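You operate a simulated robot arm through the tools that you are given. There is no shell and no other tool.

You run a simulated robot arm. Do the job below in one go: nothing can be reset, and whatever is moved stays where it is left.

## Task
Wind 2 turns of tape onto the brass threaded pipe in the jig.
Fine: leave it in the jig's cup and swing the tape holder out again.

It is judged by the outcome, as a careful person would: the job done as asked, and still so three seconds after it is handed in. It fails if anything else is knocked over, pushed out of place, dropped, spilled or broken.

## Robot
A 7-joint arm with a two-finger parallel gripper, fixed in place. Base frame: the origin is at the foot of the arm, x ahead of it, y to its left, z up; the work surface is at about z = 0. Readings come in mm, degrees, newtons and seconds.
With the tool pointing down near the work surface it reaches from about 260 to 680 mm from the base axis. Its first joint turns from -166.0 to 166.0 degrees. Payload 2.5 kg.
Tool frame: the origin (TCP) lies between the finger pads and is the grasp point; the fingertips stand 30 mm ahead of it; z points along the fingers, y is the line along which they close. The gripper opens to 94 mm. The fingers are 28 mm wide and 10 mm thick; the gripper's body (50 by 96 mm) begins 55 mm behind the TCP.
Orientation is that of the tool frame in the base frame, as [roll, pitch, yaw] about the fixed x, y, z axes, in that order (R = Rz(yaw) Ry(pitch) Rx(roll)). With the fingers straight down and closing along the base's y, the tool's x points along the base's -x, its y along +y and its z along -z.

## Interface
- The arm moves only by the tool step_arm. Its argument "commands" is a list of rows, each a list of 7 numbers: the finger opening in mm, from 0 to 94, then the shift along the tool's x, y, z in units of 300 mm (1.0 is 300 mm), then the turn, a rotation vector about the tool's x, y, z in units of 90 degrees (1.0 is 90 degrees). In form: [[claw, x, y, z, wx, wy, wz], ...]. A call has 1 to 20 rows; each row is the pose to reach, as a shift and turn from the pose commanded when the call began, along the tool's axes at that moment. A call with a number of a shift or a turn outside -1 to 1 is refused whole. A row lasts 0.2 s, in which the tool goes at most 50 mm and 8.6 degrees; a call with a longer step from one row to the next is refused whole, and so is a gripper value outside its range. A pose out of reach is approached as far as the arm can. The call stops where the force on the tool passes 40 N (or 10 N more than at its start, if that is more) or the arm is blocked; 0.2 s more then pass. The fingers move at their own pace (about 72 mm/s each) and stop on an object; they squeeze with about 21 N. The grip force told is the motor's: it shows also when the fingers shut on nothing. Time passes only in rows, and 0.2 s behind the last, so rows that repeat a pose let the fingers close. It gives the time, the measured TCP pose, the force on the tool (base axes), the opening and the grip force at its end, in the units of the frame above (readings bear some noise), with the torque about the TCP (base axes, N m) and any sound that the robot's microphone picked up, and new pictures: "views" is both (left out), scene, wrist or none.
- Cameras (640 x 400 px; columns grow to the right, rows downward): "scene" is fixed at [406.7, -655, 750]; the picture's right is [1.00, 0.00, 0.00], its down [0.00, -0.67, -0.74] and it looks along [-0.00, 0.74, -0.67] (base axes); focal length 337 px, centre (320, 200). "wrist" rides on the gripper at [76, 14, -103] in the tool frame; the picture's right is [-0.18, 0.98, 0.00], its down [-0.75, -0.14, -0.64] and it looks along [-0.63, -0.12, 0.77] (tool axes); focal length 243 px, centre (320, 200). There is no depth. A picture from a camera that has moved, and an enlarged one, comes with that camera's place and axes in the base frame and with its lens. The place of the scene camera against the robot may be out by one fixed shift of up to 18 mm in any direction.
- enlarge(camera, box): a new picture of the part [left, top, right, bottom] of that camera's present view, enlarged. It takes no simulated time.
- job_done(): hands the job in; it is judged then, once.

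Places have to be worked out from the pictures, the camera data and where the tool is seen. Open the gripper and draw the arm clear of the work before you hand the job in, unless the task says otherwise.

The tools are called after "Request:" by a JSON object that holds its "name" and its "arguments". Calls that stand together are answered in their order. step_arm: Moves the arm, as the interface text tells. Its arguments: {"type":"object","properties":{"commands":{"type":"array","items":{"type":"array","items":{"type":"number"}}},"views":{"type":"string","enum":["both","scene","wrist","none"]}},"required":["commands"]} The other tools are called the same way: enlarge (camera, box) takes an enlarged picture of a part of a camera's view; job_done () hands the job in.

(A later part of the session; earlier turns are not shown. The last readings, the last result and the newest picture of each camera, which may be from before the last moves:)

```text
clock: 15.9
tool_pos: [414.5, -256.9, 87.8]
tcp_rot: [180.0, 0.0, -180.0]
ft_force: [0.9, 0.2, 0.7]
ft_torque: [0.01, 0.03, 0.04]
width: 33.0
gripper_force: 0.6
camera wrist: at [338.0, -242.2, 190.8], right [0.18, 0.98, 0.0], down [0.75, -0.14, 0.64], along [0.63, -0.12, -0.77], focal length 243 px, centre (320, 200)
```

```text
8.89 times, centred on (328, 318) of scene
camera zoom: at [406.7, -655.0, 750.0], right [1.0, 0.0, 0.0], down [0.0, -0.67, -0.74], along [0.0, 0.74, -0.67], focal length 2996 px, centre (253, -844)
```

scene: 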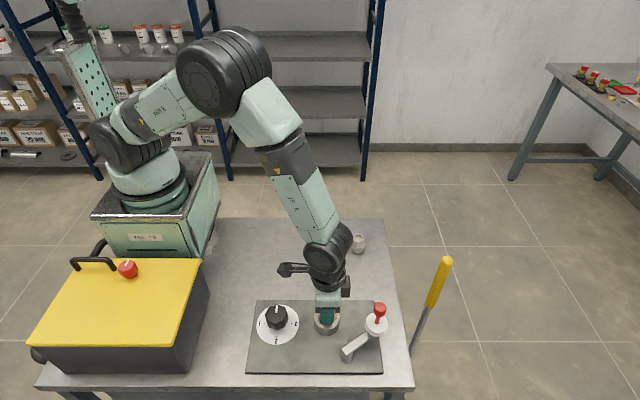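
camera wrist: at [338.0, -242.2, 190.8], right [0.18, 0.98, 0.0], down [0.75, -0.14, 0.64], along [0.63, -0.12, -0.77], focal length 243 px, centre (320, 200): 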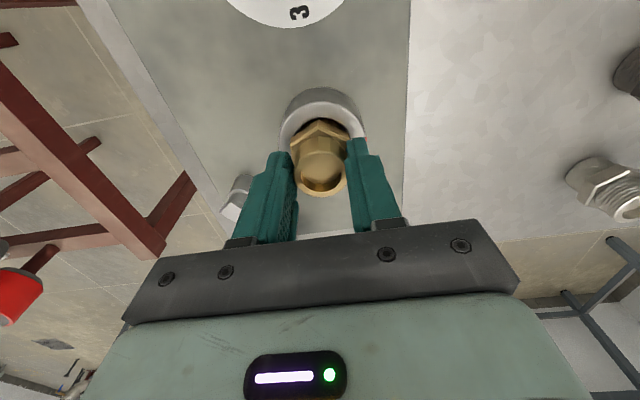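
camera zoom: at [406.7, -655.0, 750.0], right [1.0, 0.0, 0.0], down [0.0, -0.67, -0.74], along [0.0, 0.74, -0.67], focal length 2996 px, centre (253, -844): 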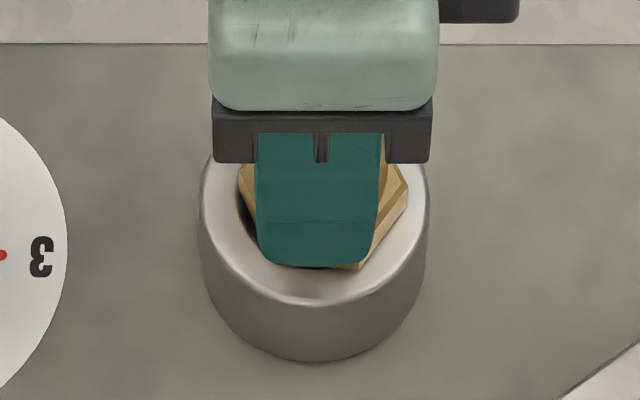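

It is now about 1 mm too far to −y and about 1.5 mm to +x. I grip it lightly, shift it by that amount, and release.

Request:
{"name": "step_arm", "arguments": {"commands": [[28, 0, 0, 0, 0, 0, 0], [28, 0, 0, 0, 0, 0, 0], [28, 0.002, 0.0015, 0, 0, 0, 0], [28, 0.004, 0.003, 0, 0, 0, 0], [28, 0.004, 0.003, 0, 0, 0, 0], [34, 0.004, 0.003, 0, 0, 0, 0], [40, 0.004, 0.003, 0, 0, 0, 0], [60, 0.004, 0.003, 0, 0, 0, 0], [70, 0.004, 0.003, 0, 0, 0, 0]]}}

Request:
{"name": "enlarge", "arguments": {"camera": "wrist", "box": [240, 40, 400, 200]}}

Request:
{"name": "enlarge", "arguments": {"camera": "scene", "box": [305, 295, 350, 340]}}

```text
clock: 17.9
tool_pos: [414.3, -256.1, 89.7]
tcp_rot: [180.0, 0.0, -180.0]
ft_force: [-0.1, -0.1, 0.0]
ft_torque: [-0.02, 0.01, 0.04]
width: 70.0
gripper_force: 0.0
camera wrist: at [337.3, -240.7, 191.2], right [0.18, 0.98, 0.0], down [0.75, -0.14, 0.64], along [0.63, -0.12, -0.77], focal length 243 px, centre (320, 200)
```

scene: 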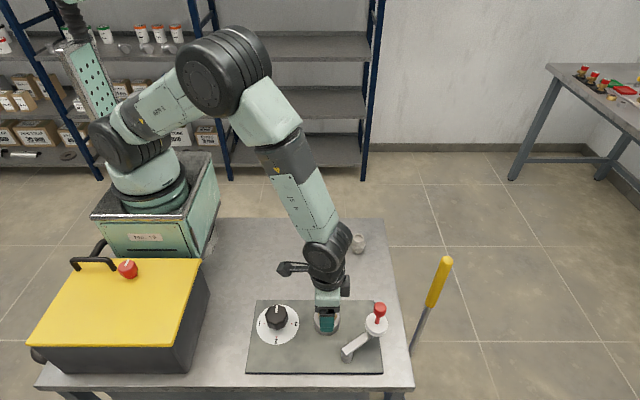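
wrist: 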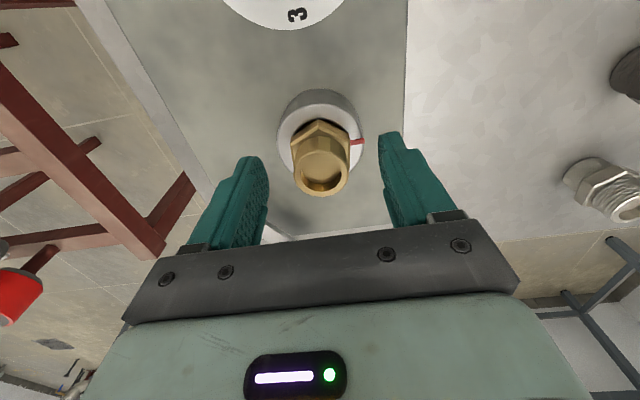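

```text
2.50 times, centred on (320, 120) of wrist
camera zoom: at [337.3, -240.7, 191.2], right [0.18, 0.98, 0.0], down [0.75, -0.14, 0.64], along [0.63, -0.12, -0.77], focal length 606 px, centre (320, 400)
```

zoom: 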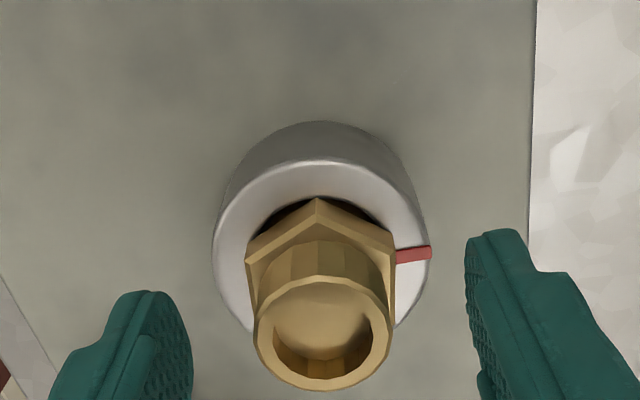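

```text
8.89 times, centred on (328, 318) of scene
camera zoom: at [406.7, -655.0, 750.0], right [1.0, 0.0, 0.0], down [0.0, -0.67, -0.74], along [0.0, 0.74, -0.67], focal length 2996 px, centre (253, -844)
```

zoom: 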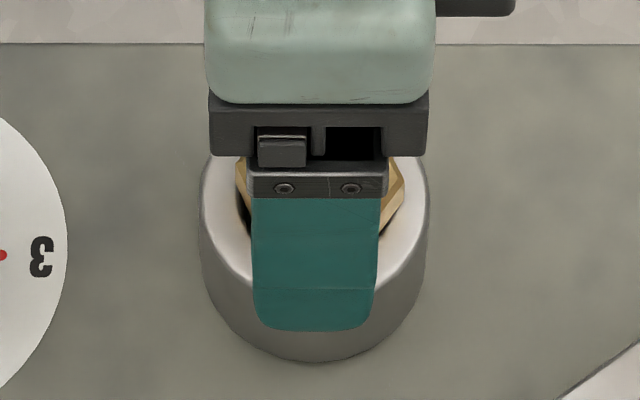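

The fitting is now centred in the cup. Combining the two cameras, the tape disc is near (517, -288) with its top at z ≈ 75. Its red handle rises to z ≈ 140 and the pivot is near (453, -333). I rise, move above the handle and turn the fingers so they close along the swing direction.

Request:
{"name": "step_arm", "arguments": {"commands": [[70, 0, 0, -0.1, 0, 0, 0], [70, 0, 0, -0.25, 0, 0, 0], [70, 0, 0, -0.4, 0, 0, 0], [70, -0.05, -0.015, -0.45, 0, 0, -0.09], [70, -0.1, -0.03, -0.45, 0, 0, -0.18], [70, -0.15, -0.05, -0.45, 0, 0, -0.27], [70, -0.2, -0.06, -0.45, 0, 0, -0.36], [70, -0.25, -0.08, -0.45, 0, 0, -0.45], [70, -0.3, -0.09, -0.45, 0, 0, -0.54], [70, -0.34, -0.107, -0.45, 0, 0, -0.63], [70, -0.34, -0.107, -0.45, 0, 0, -0.694], [70, -0.34, -0.107, -0.45, 0, 0, -0.694], [70, -0.34, -0.107, -0.45, 0, 0, -0.694]]}}

Request:
{"name": "enlarge", "arguments": {"camera": "scene", "box": [230, 280, 410, 392]}}

Request:
{"name": "enlarge", "arguments": {"camera": "wrist", "box": [220, 0, 420, 200]}}

```text
clock: 20.7
tool_pos: [514.3, -286.3, 223.1]
tcp_rot: [179.9, 0.0, -117.5]
ft_force: [-0.2, 0.9, 0.4]
ft_torque: [0.0, -0.02, 0.0]
width: 69.8
gripper_force: 0.1
camera wrist: at [466.4, -347.6, 325.3], right [-0.79, 0.62, 0.0], down [0.47, 0.6, 0.64], along [0.4, 0.51, -0.77], focal length 243 px, centre (320, 200)
```

scene: 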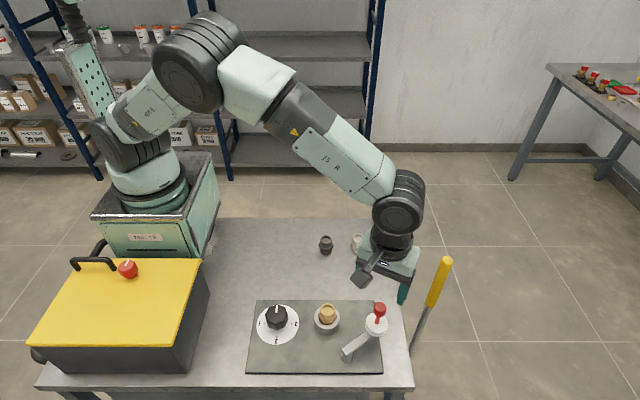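
wrist: 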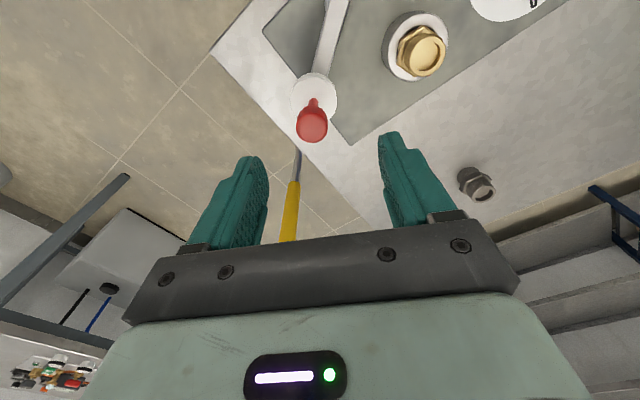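

```text
3.56 times, centred on (320, 336) of scene
camera zoom: at [406.7, -655.0, 750.0], right [1.0, 0.0, 0.0], down [0.0, -0.67, -0.74], along [0.0, 0.74, -0.67], focal length 1199 px, centre (320, -284)
```

zoom: 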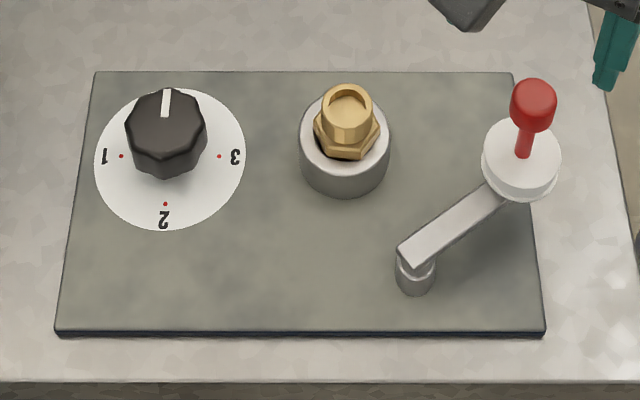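

```text
2.00 times, centred on (320, 100) of wrist
camera zoom: at [466.4, -347.6, 325.3], right [-0.79, 0.62, 0.0], down [0.47, 0.6, 0.64], along [0.4, 0.51, -0.77], focal length 485 px, centre (320, 400)
```

zoom: 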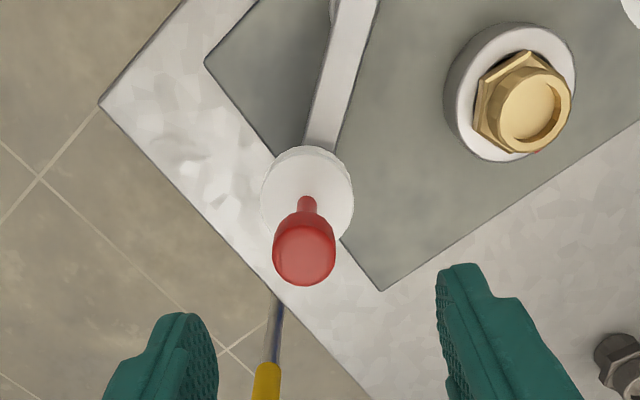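

The handle sits about 3 mm along tool x and 5.5 mm along −y from the TCP axis. I centre over it and lower the open fingers around the red knob to a TCP height of about 140.

Request:
{"name": "step_arm", "arguments": {"commands": [[70, 0.011, -0.0175, 0.05, 0, 0, 0], [70, 0.011, -0.0175, 0.15, 0, 0, 0], [70, 0.011, -0.0175, 0.25, 0, 0, 0], [60, 0.011, -0.0175, 0.277, 0, 0, 0], [50, 0.011, -0.0175, 0.277, 0, 0, 0]]}}

Request:
{"name": "enlarge", "arguments": {"camera": "scene", "box": [290, 250, 430, 370]}}

Request:
{"name": "enlarge", "arguments": {"camera": "wrist", "box": [220, 40, 420, 240]}}

```text
clock: 21.9
tool_pos: [521.7, -292.2, 139.9]
tcp_rot: [179.8, -0.1, -117.5]
ft_force: [-0.4, 0.3, 0.5]
ft_torque: [0.01, 0.0, 0.02]
width: 50.2
gripper_force: 0.1
camera wrist: at [472.7, -352.5, 242.2], right [-0.79, 0.62, 0.0], down [0.47, 0.6, 0.64], along [0.4, 0.51, -0.77], focal length 243 px, centre (320, 200)
```

scene: 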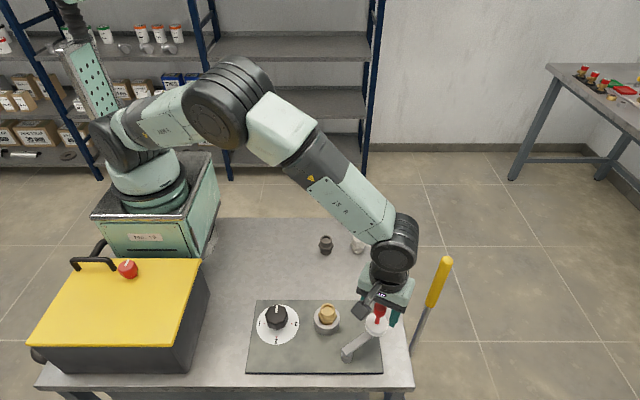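
wrist: 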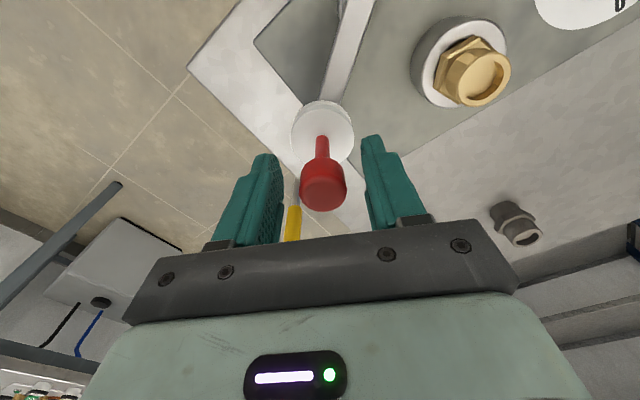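

```text
3.33 times, centred on (360, 310) of scene
camera zoom: at [406.7, -655.0, 750.0], right [1.0, 0.0, 0.0], down [0.0, -0.67, -0.74], along [0.0, 0.74, -0.67], focal length 1124 px, centre (187, -167)
```

zoom: 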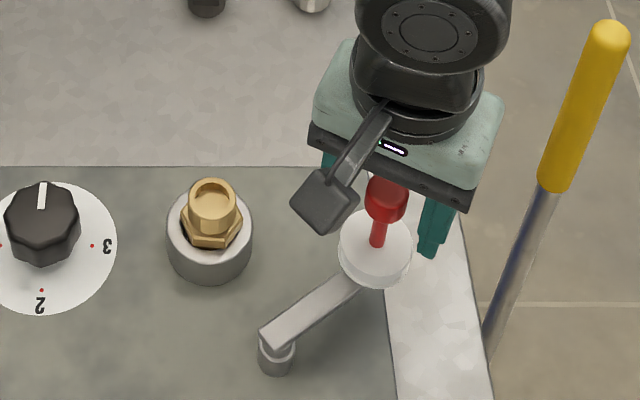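

```text
2.00 times, centred on (320, 140) of wrist
camera zoom: at [472.7, -352.5, 242.2], right [-0.79, 0.62, 0.0], down [0.47, 0.6, 0.64], along [0.4, 0.51, -0.77], focal length 485 px, centre (320, 320)
```

zoom: 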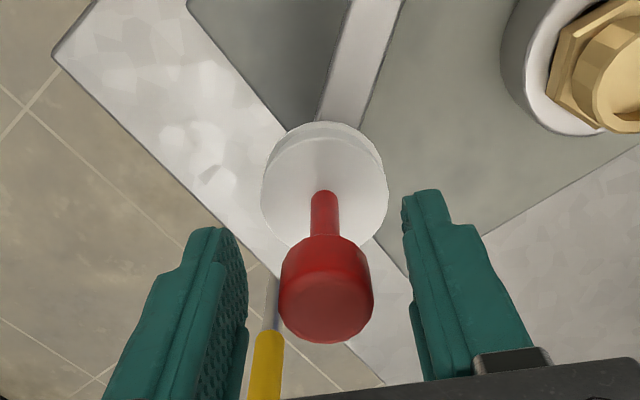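

The red knob is between the fingers. I narrow the gap to 34 mm as a loose cage and swing the holder along the arc about its pivot, stopping well short of the pipe to check.

Request:
{"name": "step_arm", "arguments": {"commands": [[34, 0, 0, 0, 0, 0, 0], [34, 0, 0, 0, 0, 0, 0], [34, -0.007, 0.017, 0, 0, 0, 0], [34, -0.0133, 0.034, 0, 0, 0, 0], [34, -0.018, 0.056, 0, 0, 0, 0], [34, -0.023, 0.079, 0, 0, 0, 0], [34, -0.024, 0.102, 0, 0, 0, 0], [34, -0.025, 0.126, 0, 0, 0, 0], [34, -0.025, 0.126, 0, 0, 0, 0]]}}

Request:
{"name": "enlarge", "arguments": {"camera": "scene", "box": [290, 250, 430, 370]}}

Request:
{"name": "enlarge", "arguments": {"camera": "wrist", "box": [220, 40, 420, 240]}}

```text
clock: 23.9
tool_pos: [490.0, -268.0, 140.5]
tcp_rot: [180.0, 0.0, -117.5]
ft_force: [0.6, -0.7, 1.1]
ft_torque: [0.01, -0.01, 0.0]
width: 34.0
gripper_force: 0.0
camera wrist: at [441.7, -328.6, 243.2], right [-0.79, 0.62, 0.0], down [0.47, 0.6, 0.64], along [0.4, 0.5, -0.77], focal length 243 px, centre (320, 200)
```

scene: 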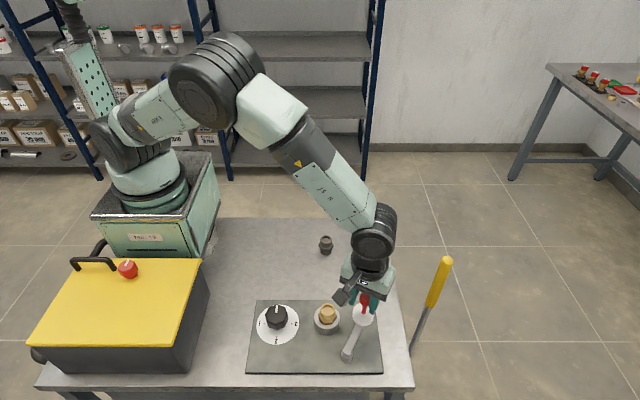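
wrist: 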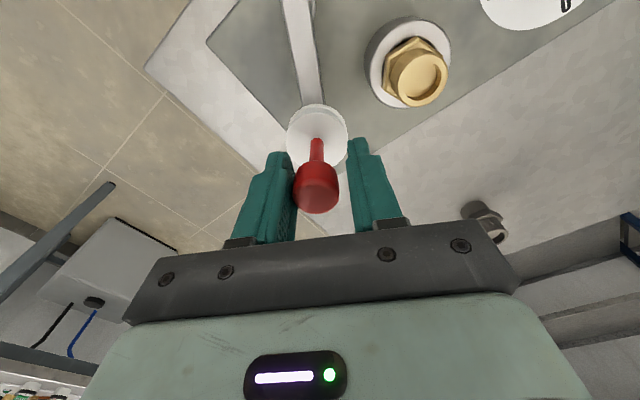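

```text
3.33 times, centred on (360, 310) of scene
camera zoom: at [406.7, -655.0, 750.0], right [1.0, 0.0, 0.0], down [0.0, -0.67, -0.74], along [0.0, 0.74, -0.67], focal length 1124 px, centre (187, -167)
```

zoom: 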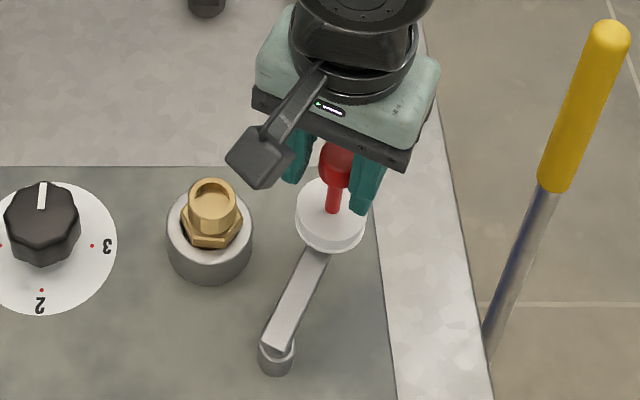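

```text
2.00 times, centred on (320, 140) of wrist
camera zoom: at [441.7, -328.6, 243.2], right [-0.79, 0.62, 0.0], down [0.47, 0.6, 0.64], along [0.4, 0.5, -0.77], focal length 485 px, centre (320, 320)
```

zoom: 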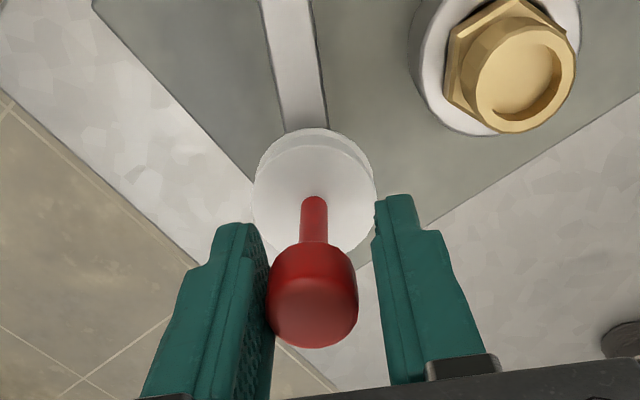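

The holder swings freely, and the tape centre is now near (491, -269). I continue to just short of contact.

Request:
{"name": "step_arm", "arguments": {"commands": [[34, 0.001, 0.018, 0, 0, 0, 0], [34, 0.002, 0.037, 0, 0, 0, 0], [34, 0.006, 0.055, 0, 0, 0, 0], [34, 0.01, 0.073, 0, 0, 0, 0], [34, 0.014, 0.086, 0, 0, 0, 0], [34, 0.014, 0.086, 0, 0, 0, 0]]}}

Request:
{"name": "enlarge", "arguments": {"camera": "scene", "box": [300, 270, 390, 360]}}

Request:
{"name": "enlarge", "arguments": {"camera": "wrist", "box": [260, 20, 420, 220]}}

```text
clock: 25.3
tool_pos: [464.5, -258.5, 139.5]
tcp_rot: [179.9, 0.0, -117.6]
ft_force: [0.0, -0.1, -0.3]
ft_torque: [0.03, 0.0, 0.04]
width: 33.9
gripper_force: 0.0
camera wrist: at [415.5, -319.8, 242.1], right [-0.79, 0.62, 0.0], down [0.47, 0.6, 0.64], along [0.4, 0.5, -0.77], focal length 243 px, centre (320, 200)
```

scene: 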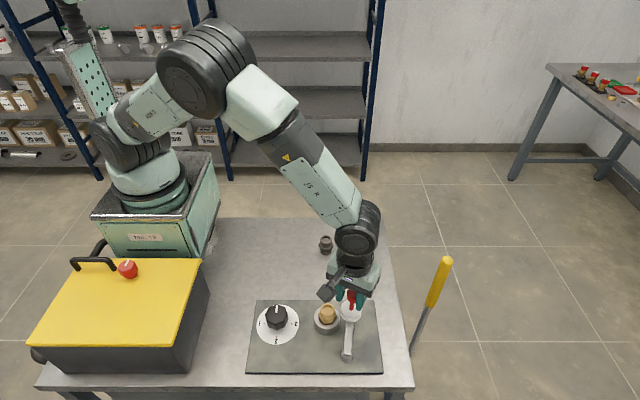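
wrist: 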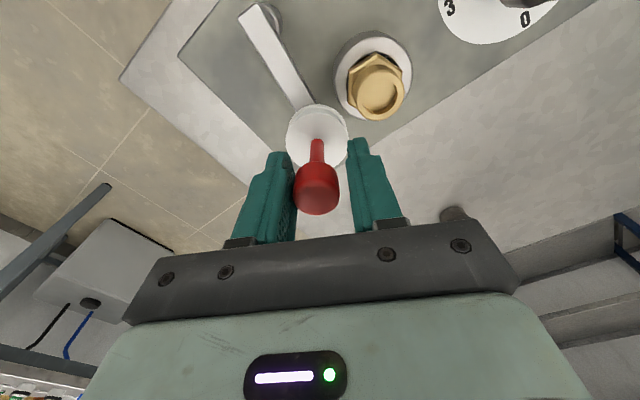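

```text
4.44 times, centred on (345, 315) of scene
camera zoom: at [406.7, -655.0, 750.0], right [1.0, 0.0, 0.0], down [0.0, -0.67, -0.74], along [0.0, 0.74, -0.67], focal length 1498 px, centre (209, -311)
```

zoom: 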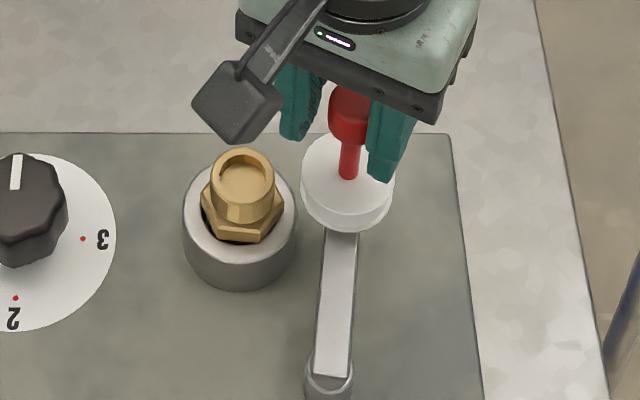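

```text
2.00 times, centred on (340, 120) of wrist
camera zoom: at [415.5, -319.8, 242.1], right [-0.79, 0.62, 0.0], down [0.47, 0.6, 0.64], along [0.4, 0.5, -0.77], focal length 485 px, centre (280, 360)
```

zoom: 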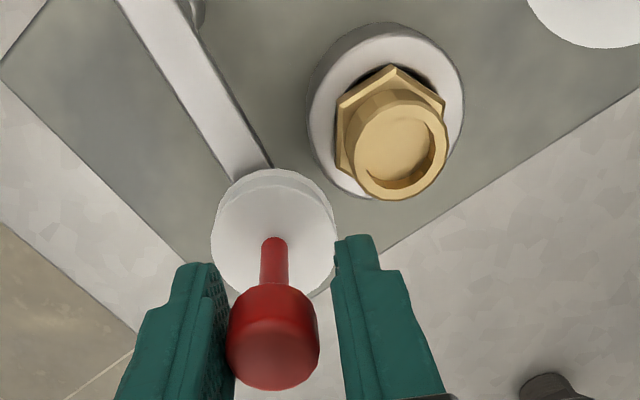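

About 13 mm of gap remains. I advance 9 mm more, then feel for contact in small steps.

Request:
{"name": "step_arm", "arguments": {"commands": [[34, 0.004, 0.01, 0, 0, 0, 0], [34, 0.008, 0.02, 0, 0, 0, 0], [34, 0.0113, 0.0283, 0, 0, 0, 0], [34, 0.0113, 0.0283, 0, 0, 0, 0]]}}

Request:
{"name": "enlarge", "arguments": {"camera": "scene", "box": [300, 270, 390, 360]}}

Request:
{"name": "enlarge", "arguments": {"camera": "wrist", "box": [260, 20, 420, 220]}}

```text
clock: 26.3
tool_pos: [454.5, -258.0, 140.4]
tcp_rot: [-179.9, 0.0, -117.6]
ft_force: [0.5, -1.5, -0.6]
ft_torque: [0.0, 0.01, 0.01]
width: 34.3
gripper_force: 0.0
camera wrist: at [406.4, -318.8, 242.7], right [-0.79, 0.62, 0.0], down [0.47, 0.6, 0.64], along [0.4, 0.51, -0.77], focal length 243 px, centre (320, 200)
```

scene: 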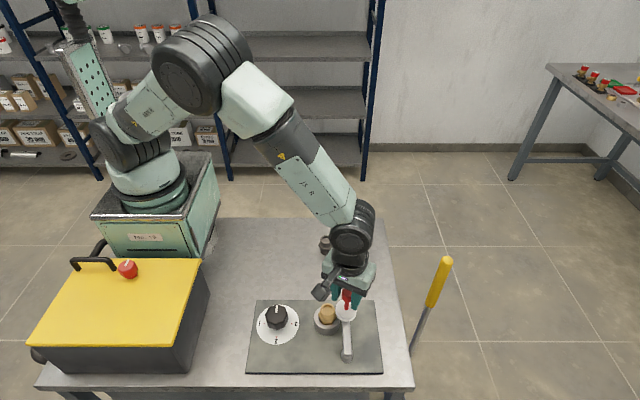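
wrist: 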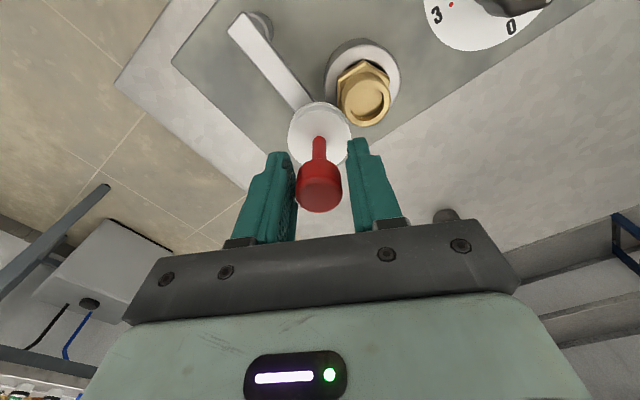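

```text
4.44 times, centred on (345, 315) of scene
camera zoom: at [406.7, -655.0, 750.0], right [1.0, 0.0, 0.0], down [0.0, -0.67, -0.74], along [0.0, 0.74, -0.67], focal length 1498 px, centre (209, -311)
```

zoom: 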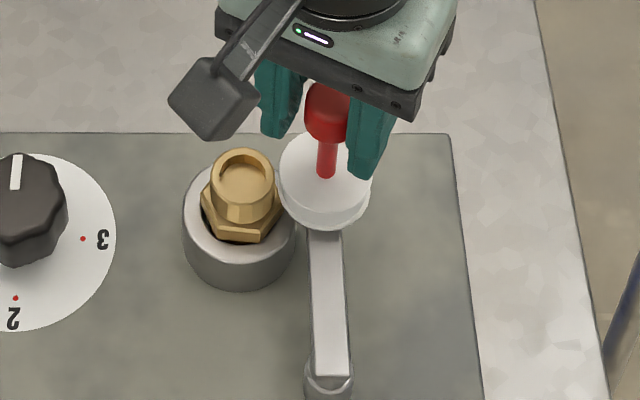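

```text
2.00 times, centred on (340, 120) of wrist
camera zoom: at [406.4, -318.8, 242.7], right [-0.79, 0.62, 0.0], down [0.47, 0.6, 0.64], along [0.4, 0.51, -0.77], focal length 485 px, centre (280, 360)
```

zoom: 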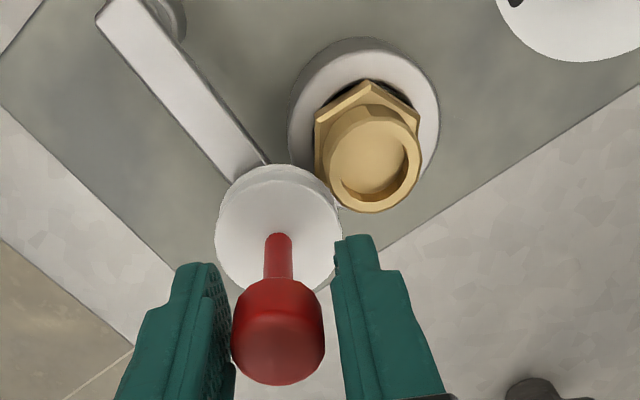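

Only about 2 mm of gap remains, judging by the scene picture. I nudge toward the pipe in 1 mm steps, watching the force.

Request:
{"name": "step_arm", "arguments": {"commands": [[34, 0.0015, 0.003, 0, 0, 0, 0], [34, 0.003, 0.006, 0, 0, 0, 0], [34, 0.0046, 0.009, 0, 0, 0, 0], [34, 0.0046, 0.009, 0, 0, 0, 0]]}}

Request:
{"name": "enlarge", "arguments": {"camera": "scene", "box": [300, 270, 390, 360]}}

Request:
{"name": "enlarge", "arguments": {"camera": "wrist", "box": [260, 20, 420, 220]}}

```text
clock: 27.3
tool_pos: [453.0, -259.0, 139.8]
tcp_rot: [-179.9, -0.1, -117.5]
ft_force: [0.2, -0.4, -0.6]
ft_torque: [0.03, 0.0, -0.01]
width: 33.9
gripper_force: 0.0
camera wrist: at [404.3, -318.9, 242.0], right [-0.79, 0.62, 0.0], down [0.47, 0.6, 0.64], along [0.4, 0.51, -0.77], focal length 243 px, centre (320, 200)
```

scene: 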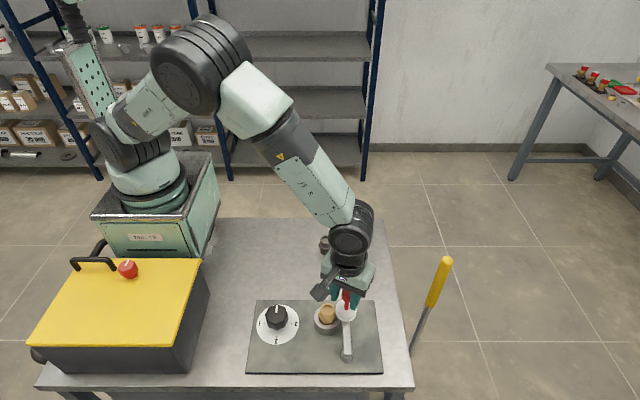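
wrist: 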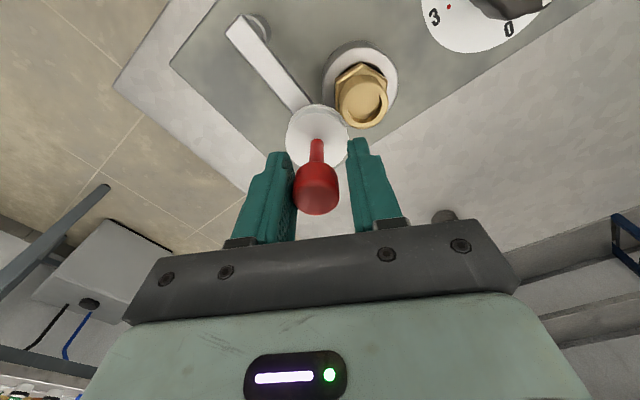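

```text
4.44 times, centred on (345, 315) of scene
camera zoom: at [406.7, -655.0, 750.0], right [1.0, 0.0, 0.0], down [0.0, -0.67, -0.74], along [0.0, 0.74, -0.67], focal length 1498 px, centre (209, -311)
```

zoom: 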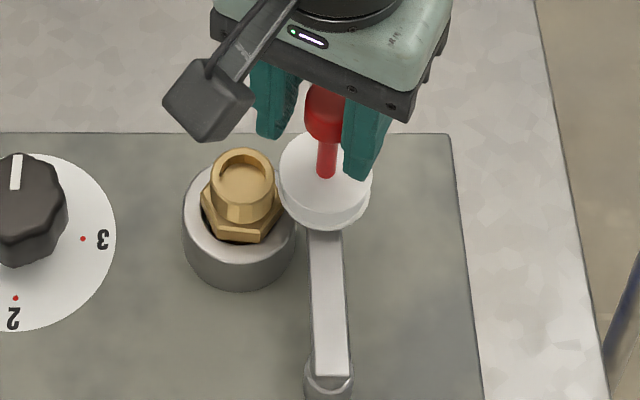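

```text
2.00 times, centred on (340, 120) of wrist
camera zoom: at [404.3, -318.9, 242.0], right [-0.79, 0.62, 0.0], down [0.47, 0.6, 0.64], along [0.4, 0.51, -0.77], focal length 485 px, centre (280, 360)
```

zoom: 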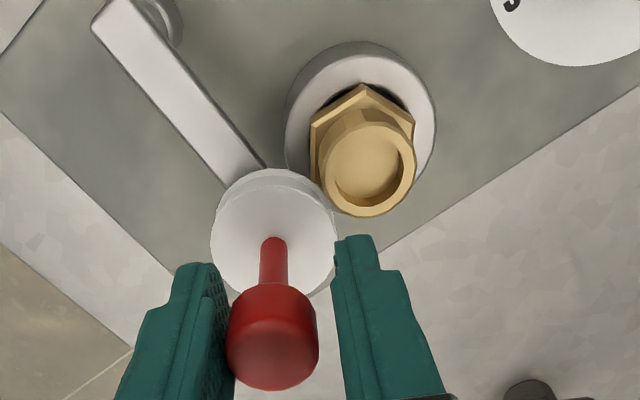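

The trailing finger has now caught up with the knob, which had coasted ahead a little, and no force shows yet. I nudge on by 1 mm steps.

Request:
{"name": "step_arm", "arguments": {"commands": [[34, 0.0015, 0.003, 0, 0, 0, 0], [34, 0.0015, 0.003, 0, 0, 0, 0]], "views": "none"}}

Request:
{"name": "step_arm", "arguments": {"commands": [[34, 0.0015, 0.003, 0, 0, 0, 0], [34, 0.0015, 0.003, 0, 0, 0, 0]], "views": "both"}}

Request:
{"name": "enlarge", "arguments": {"camera": "scene", "box": [300, 270, 390, 360]}}

Request:
{"name": "enlarge", "arguments": {"camera": "wrist", "box": [260, 20, 420, 220]}}

```text
clock: 27.9
tool_pos: [451.0, -257.8, 140.5]
tcp_rot: [-179.9, 0.0, -117.5]
ft_force: [4.0, -0.6, -0.7]
ft_torque: [-0.02, 0.03, -0.01]
width: 36.2
gripper_force: 1.7
```

```text
clock: 28.5
tool_pos: [450.3, -258.9, 140.1]
tcp_rot: [-180.0, 0.0, -117.5]
ft_force: [8.4, 0.6, -0.2]
ft_torque: [0.03, 0.02, -0.02]
width: 38.1
gripper_force: 3.4
camera wrist: at [402.0, -318.9, 242.8], right [-0.79, 0.62, 0.0], down [0.47, 0.6, 0.64], along [0.4, 0.51, -0.77], focal length 243 px, centre (320, 200)
```

scene: 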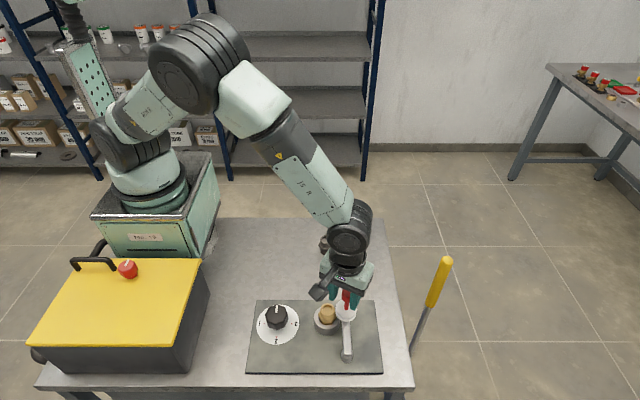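
wrist: 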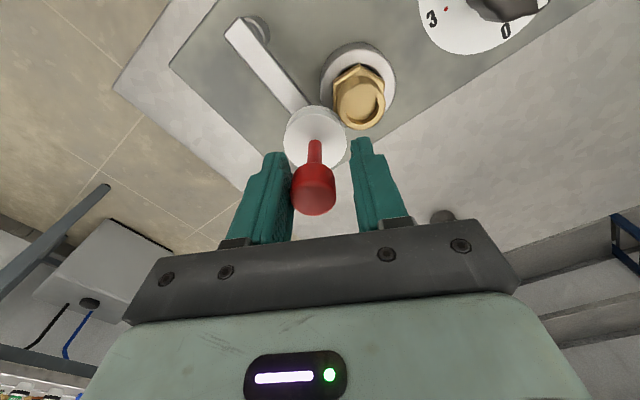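

```text
4.44 times, centred on (345, 315) of scene
camera zoom: at [406.7, -655.0, 750.0], right [1.0, 0.0, 0.0], down [0.0, -0.67, -0.74], along [0.0, 0.74, -0.67], focal length 1498 px, centre (209, -311)
```

zoom: 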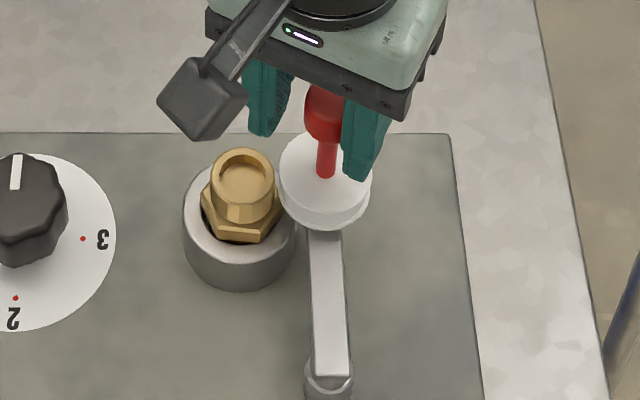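

```text
2.00 times, centred on (340, 120) of wrist
camera zoom: at [402.0, -318.9, 242.8], right [-0.79, 0.62, 0.0], down [0.47, 0.6, 0.64], along [0.4, 0.51, -0.77], focal length 485 px, centre (280, 360)
```

zoom: 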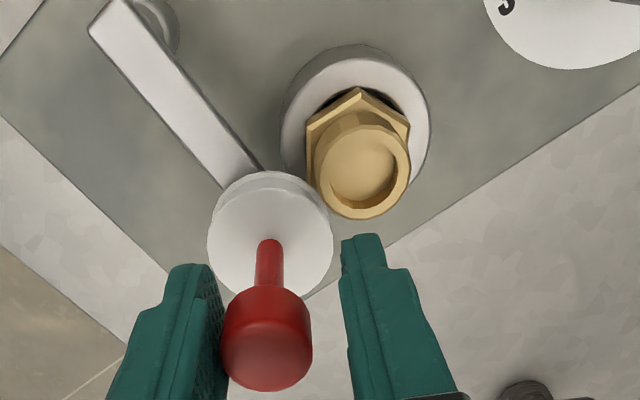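

The holder has met its stop beside the pipe: the force rose to 8 N with no further travel, and the pipe did not move. I back off, open the fingers, and rise clear.

Request:
{"name": "step_arm", "arguments": {"commands": [[36, -0.003, -0.008, 0, 0, 0, 0], [50, -0.004, -0.01, 0, 0, 0, 0], [66, -0.004, -0.01, 0, 0, 0, 0], [70, -0.004, -0.01, 0, 0, 0, 0], [70, -0.004, -0.01, -0.1, 0, 0, 0], [70, -0.004, -0.01, -0.2, 0, 0, 0], [70, -0.004, -0.01, -0.28, 0, 0, 0], [70, -0.004, -0.01, -0.28, 0, 0, 0]]}}

Request:
{"name": "enlarge", "arguments": {"camera": "scene", "box": [300, 270, 390, 360]}}

Request:
{"name": "enlarge", "arguments": {"camera": "wrist", "box": [220, 0, 480, 220]}}

```text
clock: 30.3
tool_pos: [453.4, -259.9, 224.9]
tcp_rot: [180.0, 0.1, -117.5]
ft_force: [-0.4, 0.6, 0.5]
ft_torque: [0.0, 0.0, -0.04]
width: 69.9
gripper_force: 0.2
camera wrist: at [404.7, -320.4, 328.0], right [-0.79, 0.62, 0.0], down [0.47, 0.6, 0.64], along [0.4, 0.51, -0.77], focal length 243 px, centre (320, 200)
```

scene: 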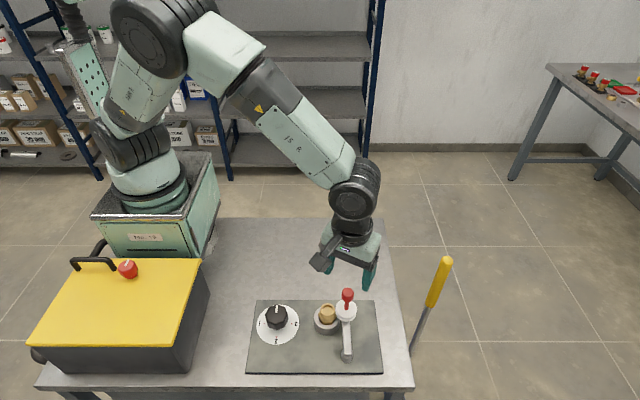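
wrist: 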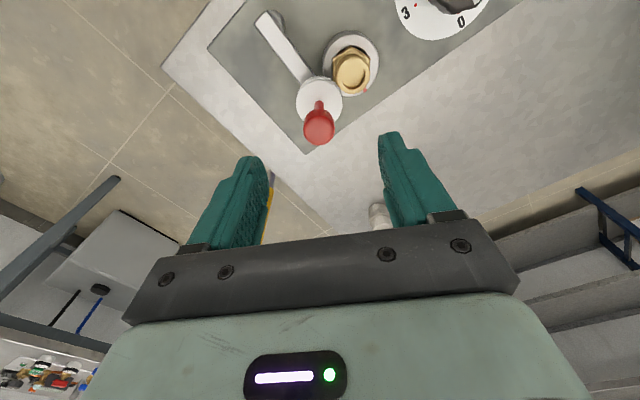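

```text
4.44 times, centred on (345, 315) of scene
camera zoom: at [406.7, -655.0, 750.0], right [1.0, 0.0, 0.0], down [0.0, -0.67, -0.74], along [0.0, 0.74, -0.67], focal length 1498 px, centre (209, -311)
```

zoom: 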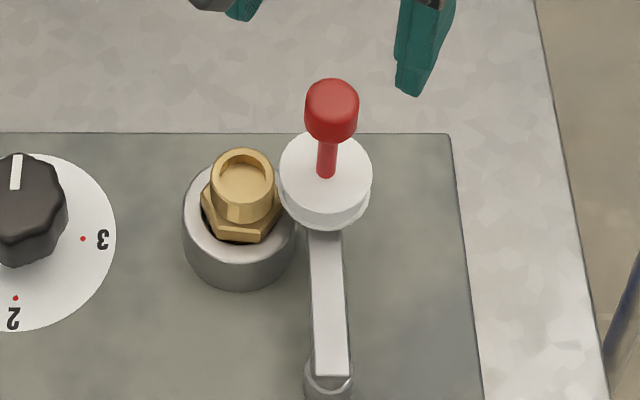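

```text
1.82 times, centred on (350, 110) of wrist
camera zoom: at [404.7, -320.4, 328.0], right [-0.79, 0.62, 0.0], down [0.47, 0.6, 0.64], along [0.4, 0.51, -0.77], focal length 441 px, centre (266, 364)
```

zoom: 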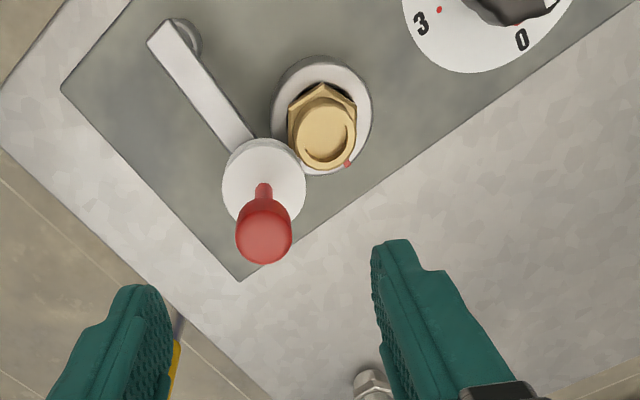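

The tape holder stays in beside the pipe. Next is the dial knob near (298, -258): I move above it and turn the gripper back to inspect it from the wrist.

Request:
{"name": "step_arm", "arguments": {"commands": [[70, 0.029, 0.058, 0, 0, 0, 0.0868], [70, 0.058, 0.115, 0, 0, 0, 0.1736], [70, 0.087, 0.173, 0, 0, 0, 0.2604], [70, 0.116, 0.23, 0, 0, 0, 0.347], [70, 0.146, 0.288, 0, 0, 0, 0.434], [70, 0.175, 0.346, 0, 0, 0, 0.521], [70, 0.204, 0.403, 0, 0, 0, 0.608], [70, 0.233, 0.461, 0, 0, 0, 0.694], [70, 0.233, 0.461, 0, 0, 0, 0.694], [70, 0.233, 0.461, 0, 0, 0, 0.694]]}}

Request:
{"name": "enlarge", "arguments": {"camera": "wrist", "box": [220, 0, 420, 180]}}

Request:
{"name": "enlarge", "arguments": {"camera": "scene", "box": [245, 290, 305, 350]}}

```text
clock: 32.5
tool_pos: [297.0, -256.2, 224.9]
tcp_rot: [-179.9, 0.0, 180.0]
ft_force: [0.3, 0.5, 0.4]
ft_torque: [-0.04, 0.04, 0.02]
width: 70.0
gripper_force: 0.1
camera wrist: at [219.8, -242.4, 327.4], right [0.18, 0.98, 0.0], down [0.75, -0.14, 0.64], along [0.63, -0.12, -0.77], focal length 243 px, centre (320, 200)
```

scene: 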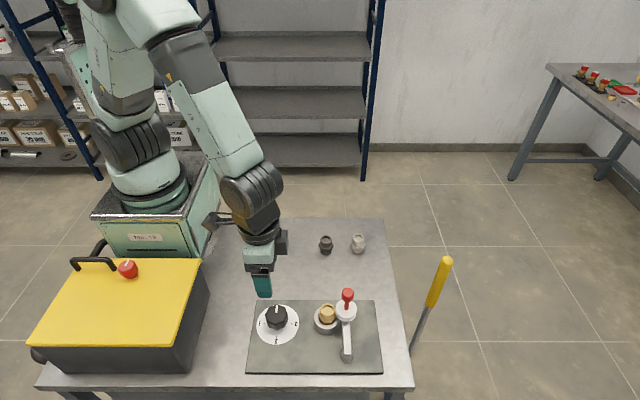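
wrist: 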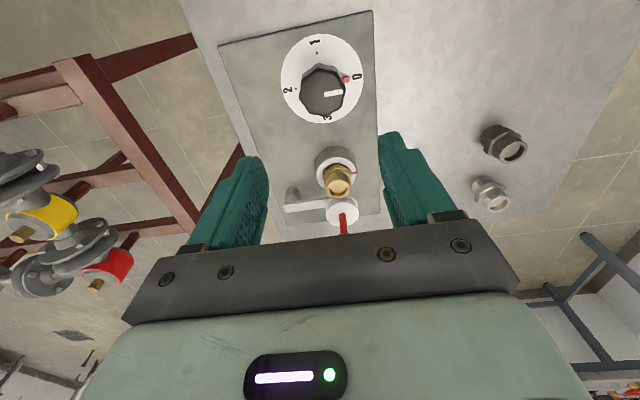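

```text
2.22 times, centred on (320, 90) of wrist
camera zoom: at [219.8, -242.4, 327.4], right [0.18, 0.98, 0.0], down [0.75, -0.14, 0.64], along [0.63, -0.12, -0.77], focal length 539 px, centre (320, 444)
```

zoom: 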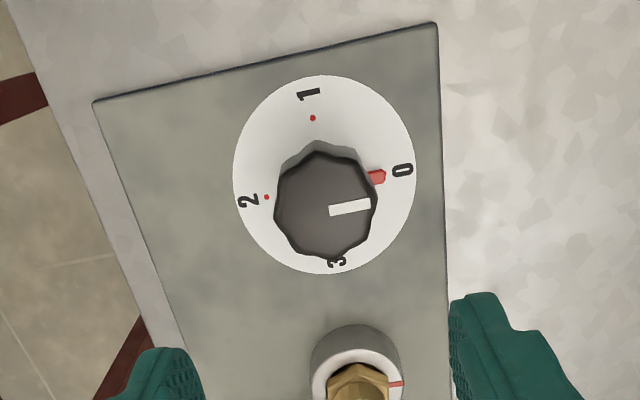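

```text
6.67 times, centred on (275, 320) of scene
camera zoom: at [406.7, -655.0, 750.0], right [1.0, 0.0, 0.0], down [0.0, -0.67, -0.74], along [0.0, 0.74, -0.67], focal length 2247 px, centre (620, -600)
```

zoom: 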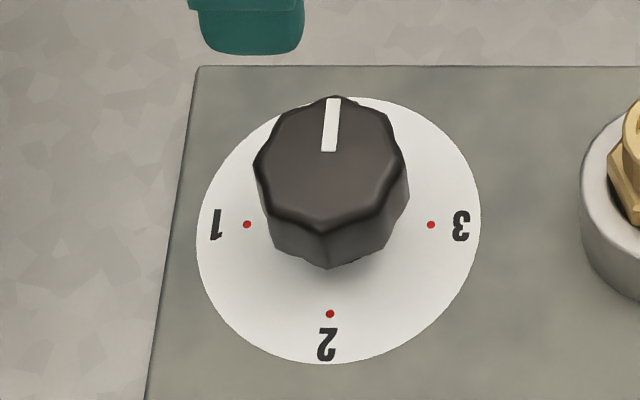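

The knob has eight sides, with its white mark at 0 facing +y. I shift a few mm, turn the gripper −22.5° so the pads meet flats, and descend partway to refine.

Request:
{"name": "step_arm", "arguments": {"commands": [[75, 0.005, 0.003, 0.1, 0, 0, 0.085], [80, 0.01, 0.006, 0.2, 0, 0, 0.17], [80, 0.014, 0.008, 0.31, 0, 0, 0.25], [80, 0.014, 0.008, 0.31, 0, 0, 0.25], [80, 0.014, 0.008, 0.31, 0, 0, 0.25]]}}

Request:
{"name": "enlarge", "arguments": {"camera": "wrist", "box": [220, 0, 420, 200]}}

Request:
{"name": "enlarge", "arguments": {"camera": "scene", "box": [235, 270, 315, 350]}}

```text
clock: 33.7
tool_pos: [293.1, -257.7, 131.3]
tcp_rot: [179.9, 0.0, 157.6]
ft_force: [0.7, 0.6, 0.6]
ft_torque: [0.01, 0.01, 0.01]
width: 79.9
gripper_force: 0.1
camera wrist: at [228.0, -214.3, 233.8], right [0.55, 0.84, 0.0], down [0.64, -0.42, 0.64], along [0.54, -0.35, -0.77], focal length 243 px, centre (320, 200)
```

scene: 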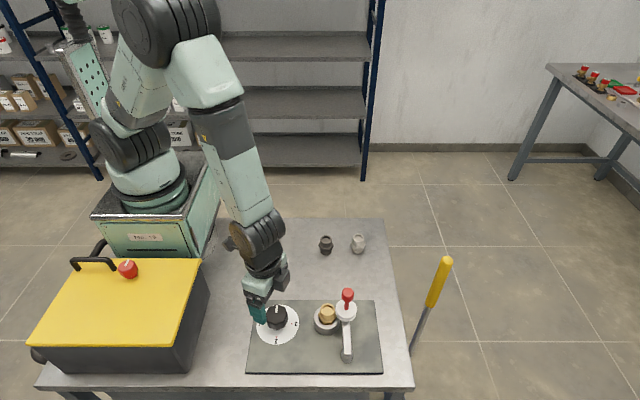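
wrist: 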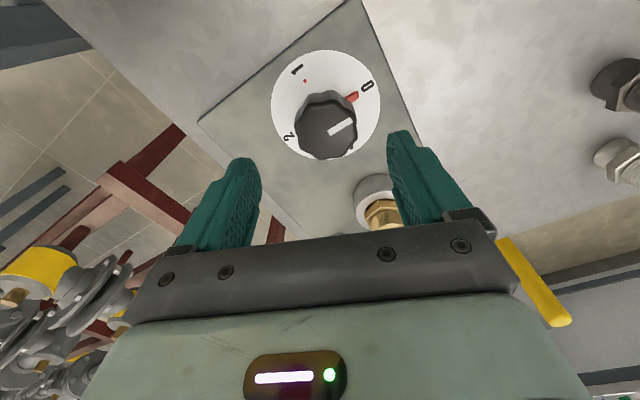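

```text
2.00 times, centred on (320, 100) of wrist
camera zoom: at [228.0, -214.3, 233.8], right [0.55, 0.84, 0.0], down [0.64, -0.42, 0.64], along [0.54, -0.35, -0.77], focal length 485 px, centre (320, 400)
```

zoom: 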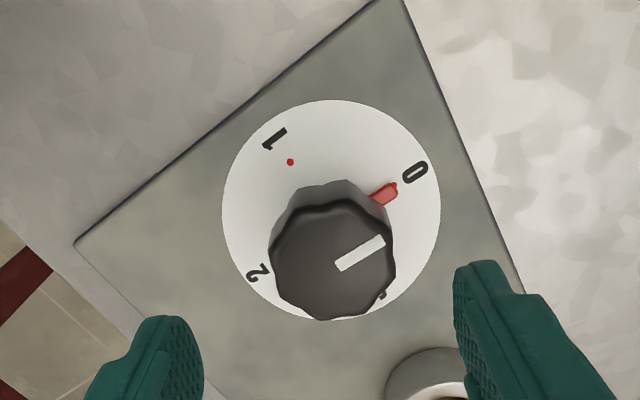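

```text
5.00 times, centred on (275, 310) of scene
camera zoom: at [406.7, -655.0, 750.0], right [1.0, 0.0, 0.0], down [0.0, -0.67, -0.74], along [0.0, 0.74, -0.67], focal length 1686 px, centre (545, -350)
```

zoom: 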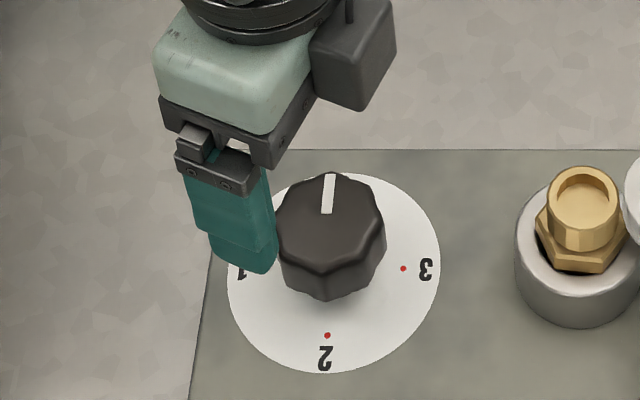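

Two wrist views agree on the knob top centre at about (297, -254, 51). I shift by about (-2, +4.5) mm in the tool frame, descend to a TCP height of about 56, and grip the knob.

Request:
{"name": "step_arm", "arguments": {"commands": [[80, -0.0067, 0.015, 0.08, 0, 0, 0], [80, -0.0067, 0.015, 0.16, 0, 0, 0], [80, -0.0067, 0.015, 0.22, 0, 0, 0], [80, -0.0067, 0.015, 0.25, 0, 0, 0], [80, -0.0067, 0.015, 0.25, 0, 0, 0]]}}

Request:
{"name": "enlarge", "arguments": {"camera": "wrist", "box": [220, 40, 420, 240]}}

Request:
{"name": "enlarge", "arguments": {"camera": "scene", "box": [235, 270, 315, 350]}}

```text
clock: 34.9
tool_pos: [298.8, -251.0, 56.1]
tcp_rot: [-180.0, -0.1, 157.5]
ft_force: [0.1, -0.3, 0.7]
ft_torque: [0.0, 0.03, 0.0]
width: 79.9
gripper_force: 0.1
camera wrist: at [233.1, -209.0, 158.4], right [0.55, 0.84, 0.0], down [0.64, -0.42, 0.64], along [0.54, -0.35, -0.77], focal length 243 px, centre (320, 200)
```

scene: 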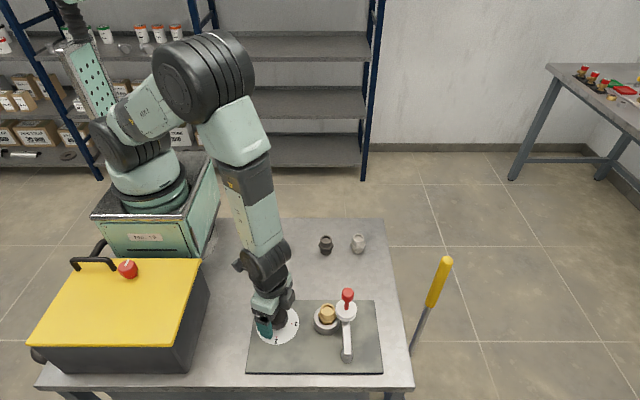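
wrist: 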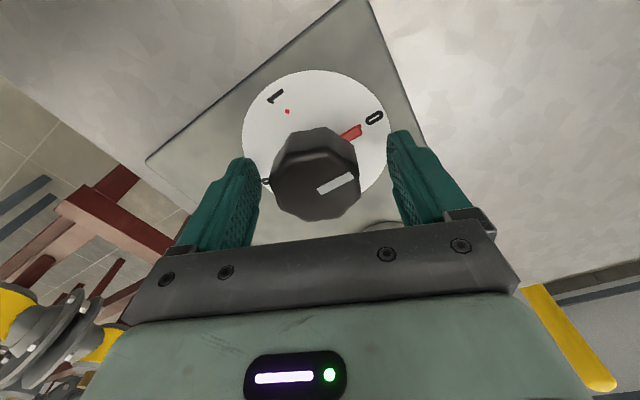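

```text
2.00 times, centred on (320, 140) of wrist
camera zoom: at [233.1, -209.0, 158.4], right [0.55, 0.84, 0.0], down [0.64, -0.42, 0.64], along [0.54, -0.35, -0.77], focal length 485 px, centre (320, 320)
```

zoom: 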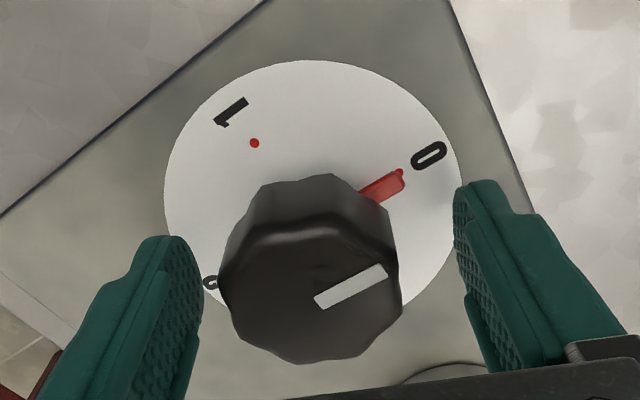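

```text
5.00 times, centred on (275, 310) of scene
camera zoom: at [406.7, -655.0, 750.0], right [1.0, 0.0, 0.0], down [0.0, -0.67, -0.74], along [0.0, 0.74, -0.67], focal length 1686 px, centre (545, -350)
```

zoom: 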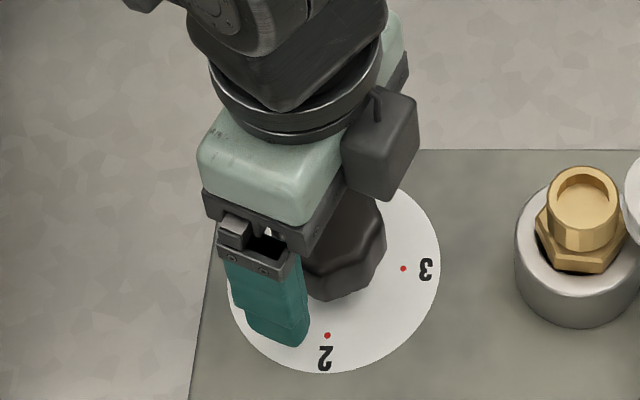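

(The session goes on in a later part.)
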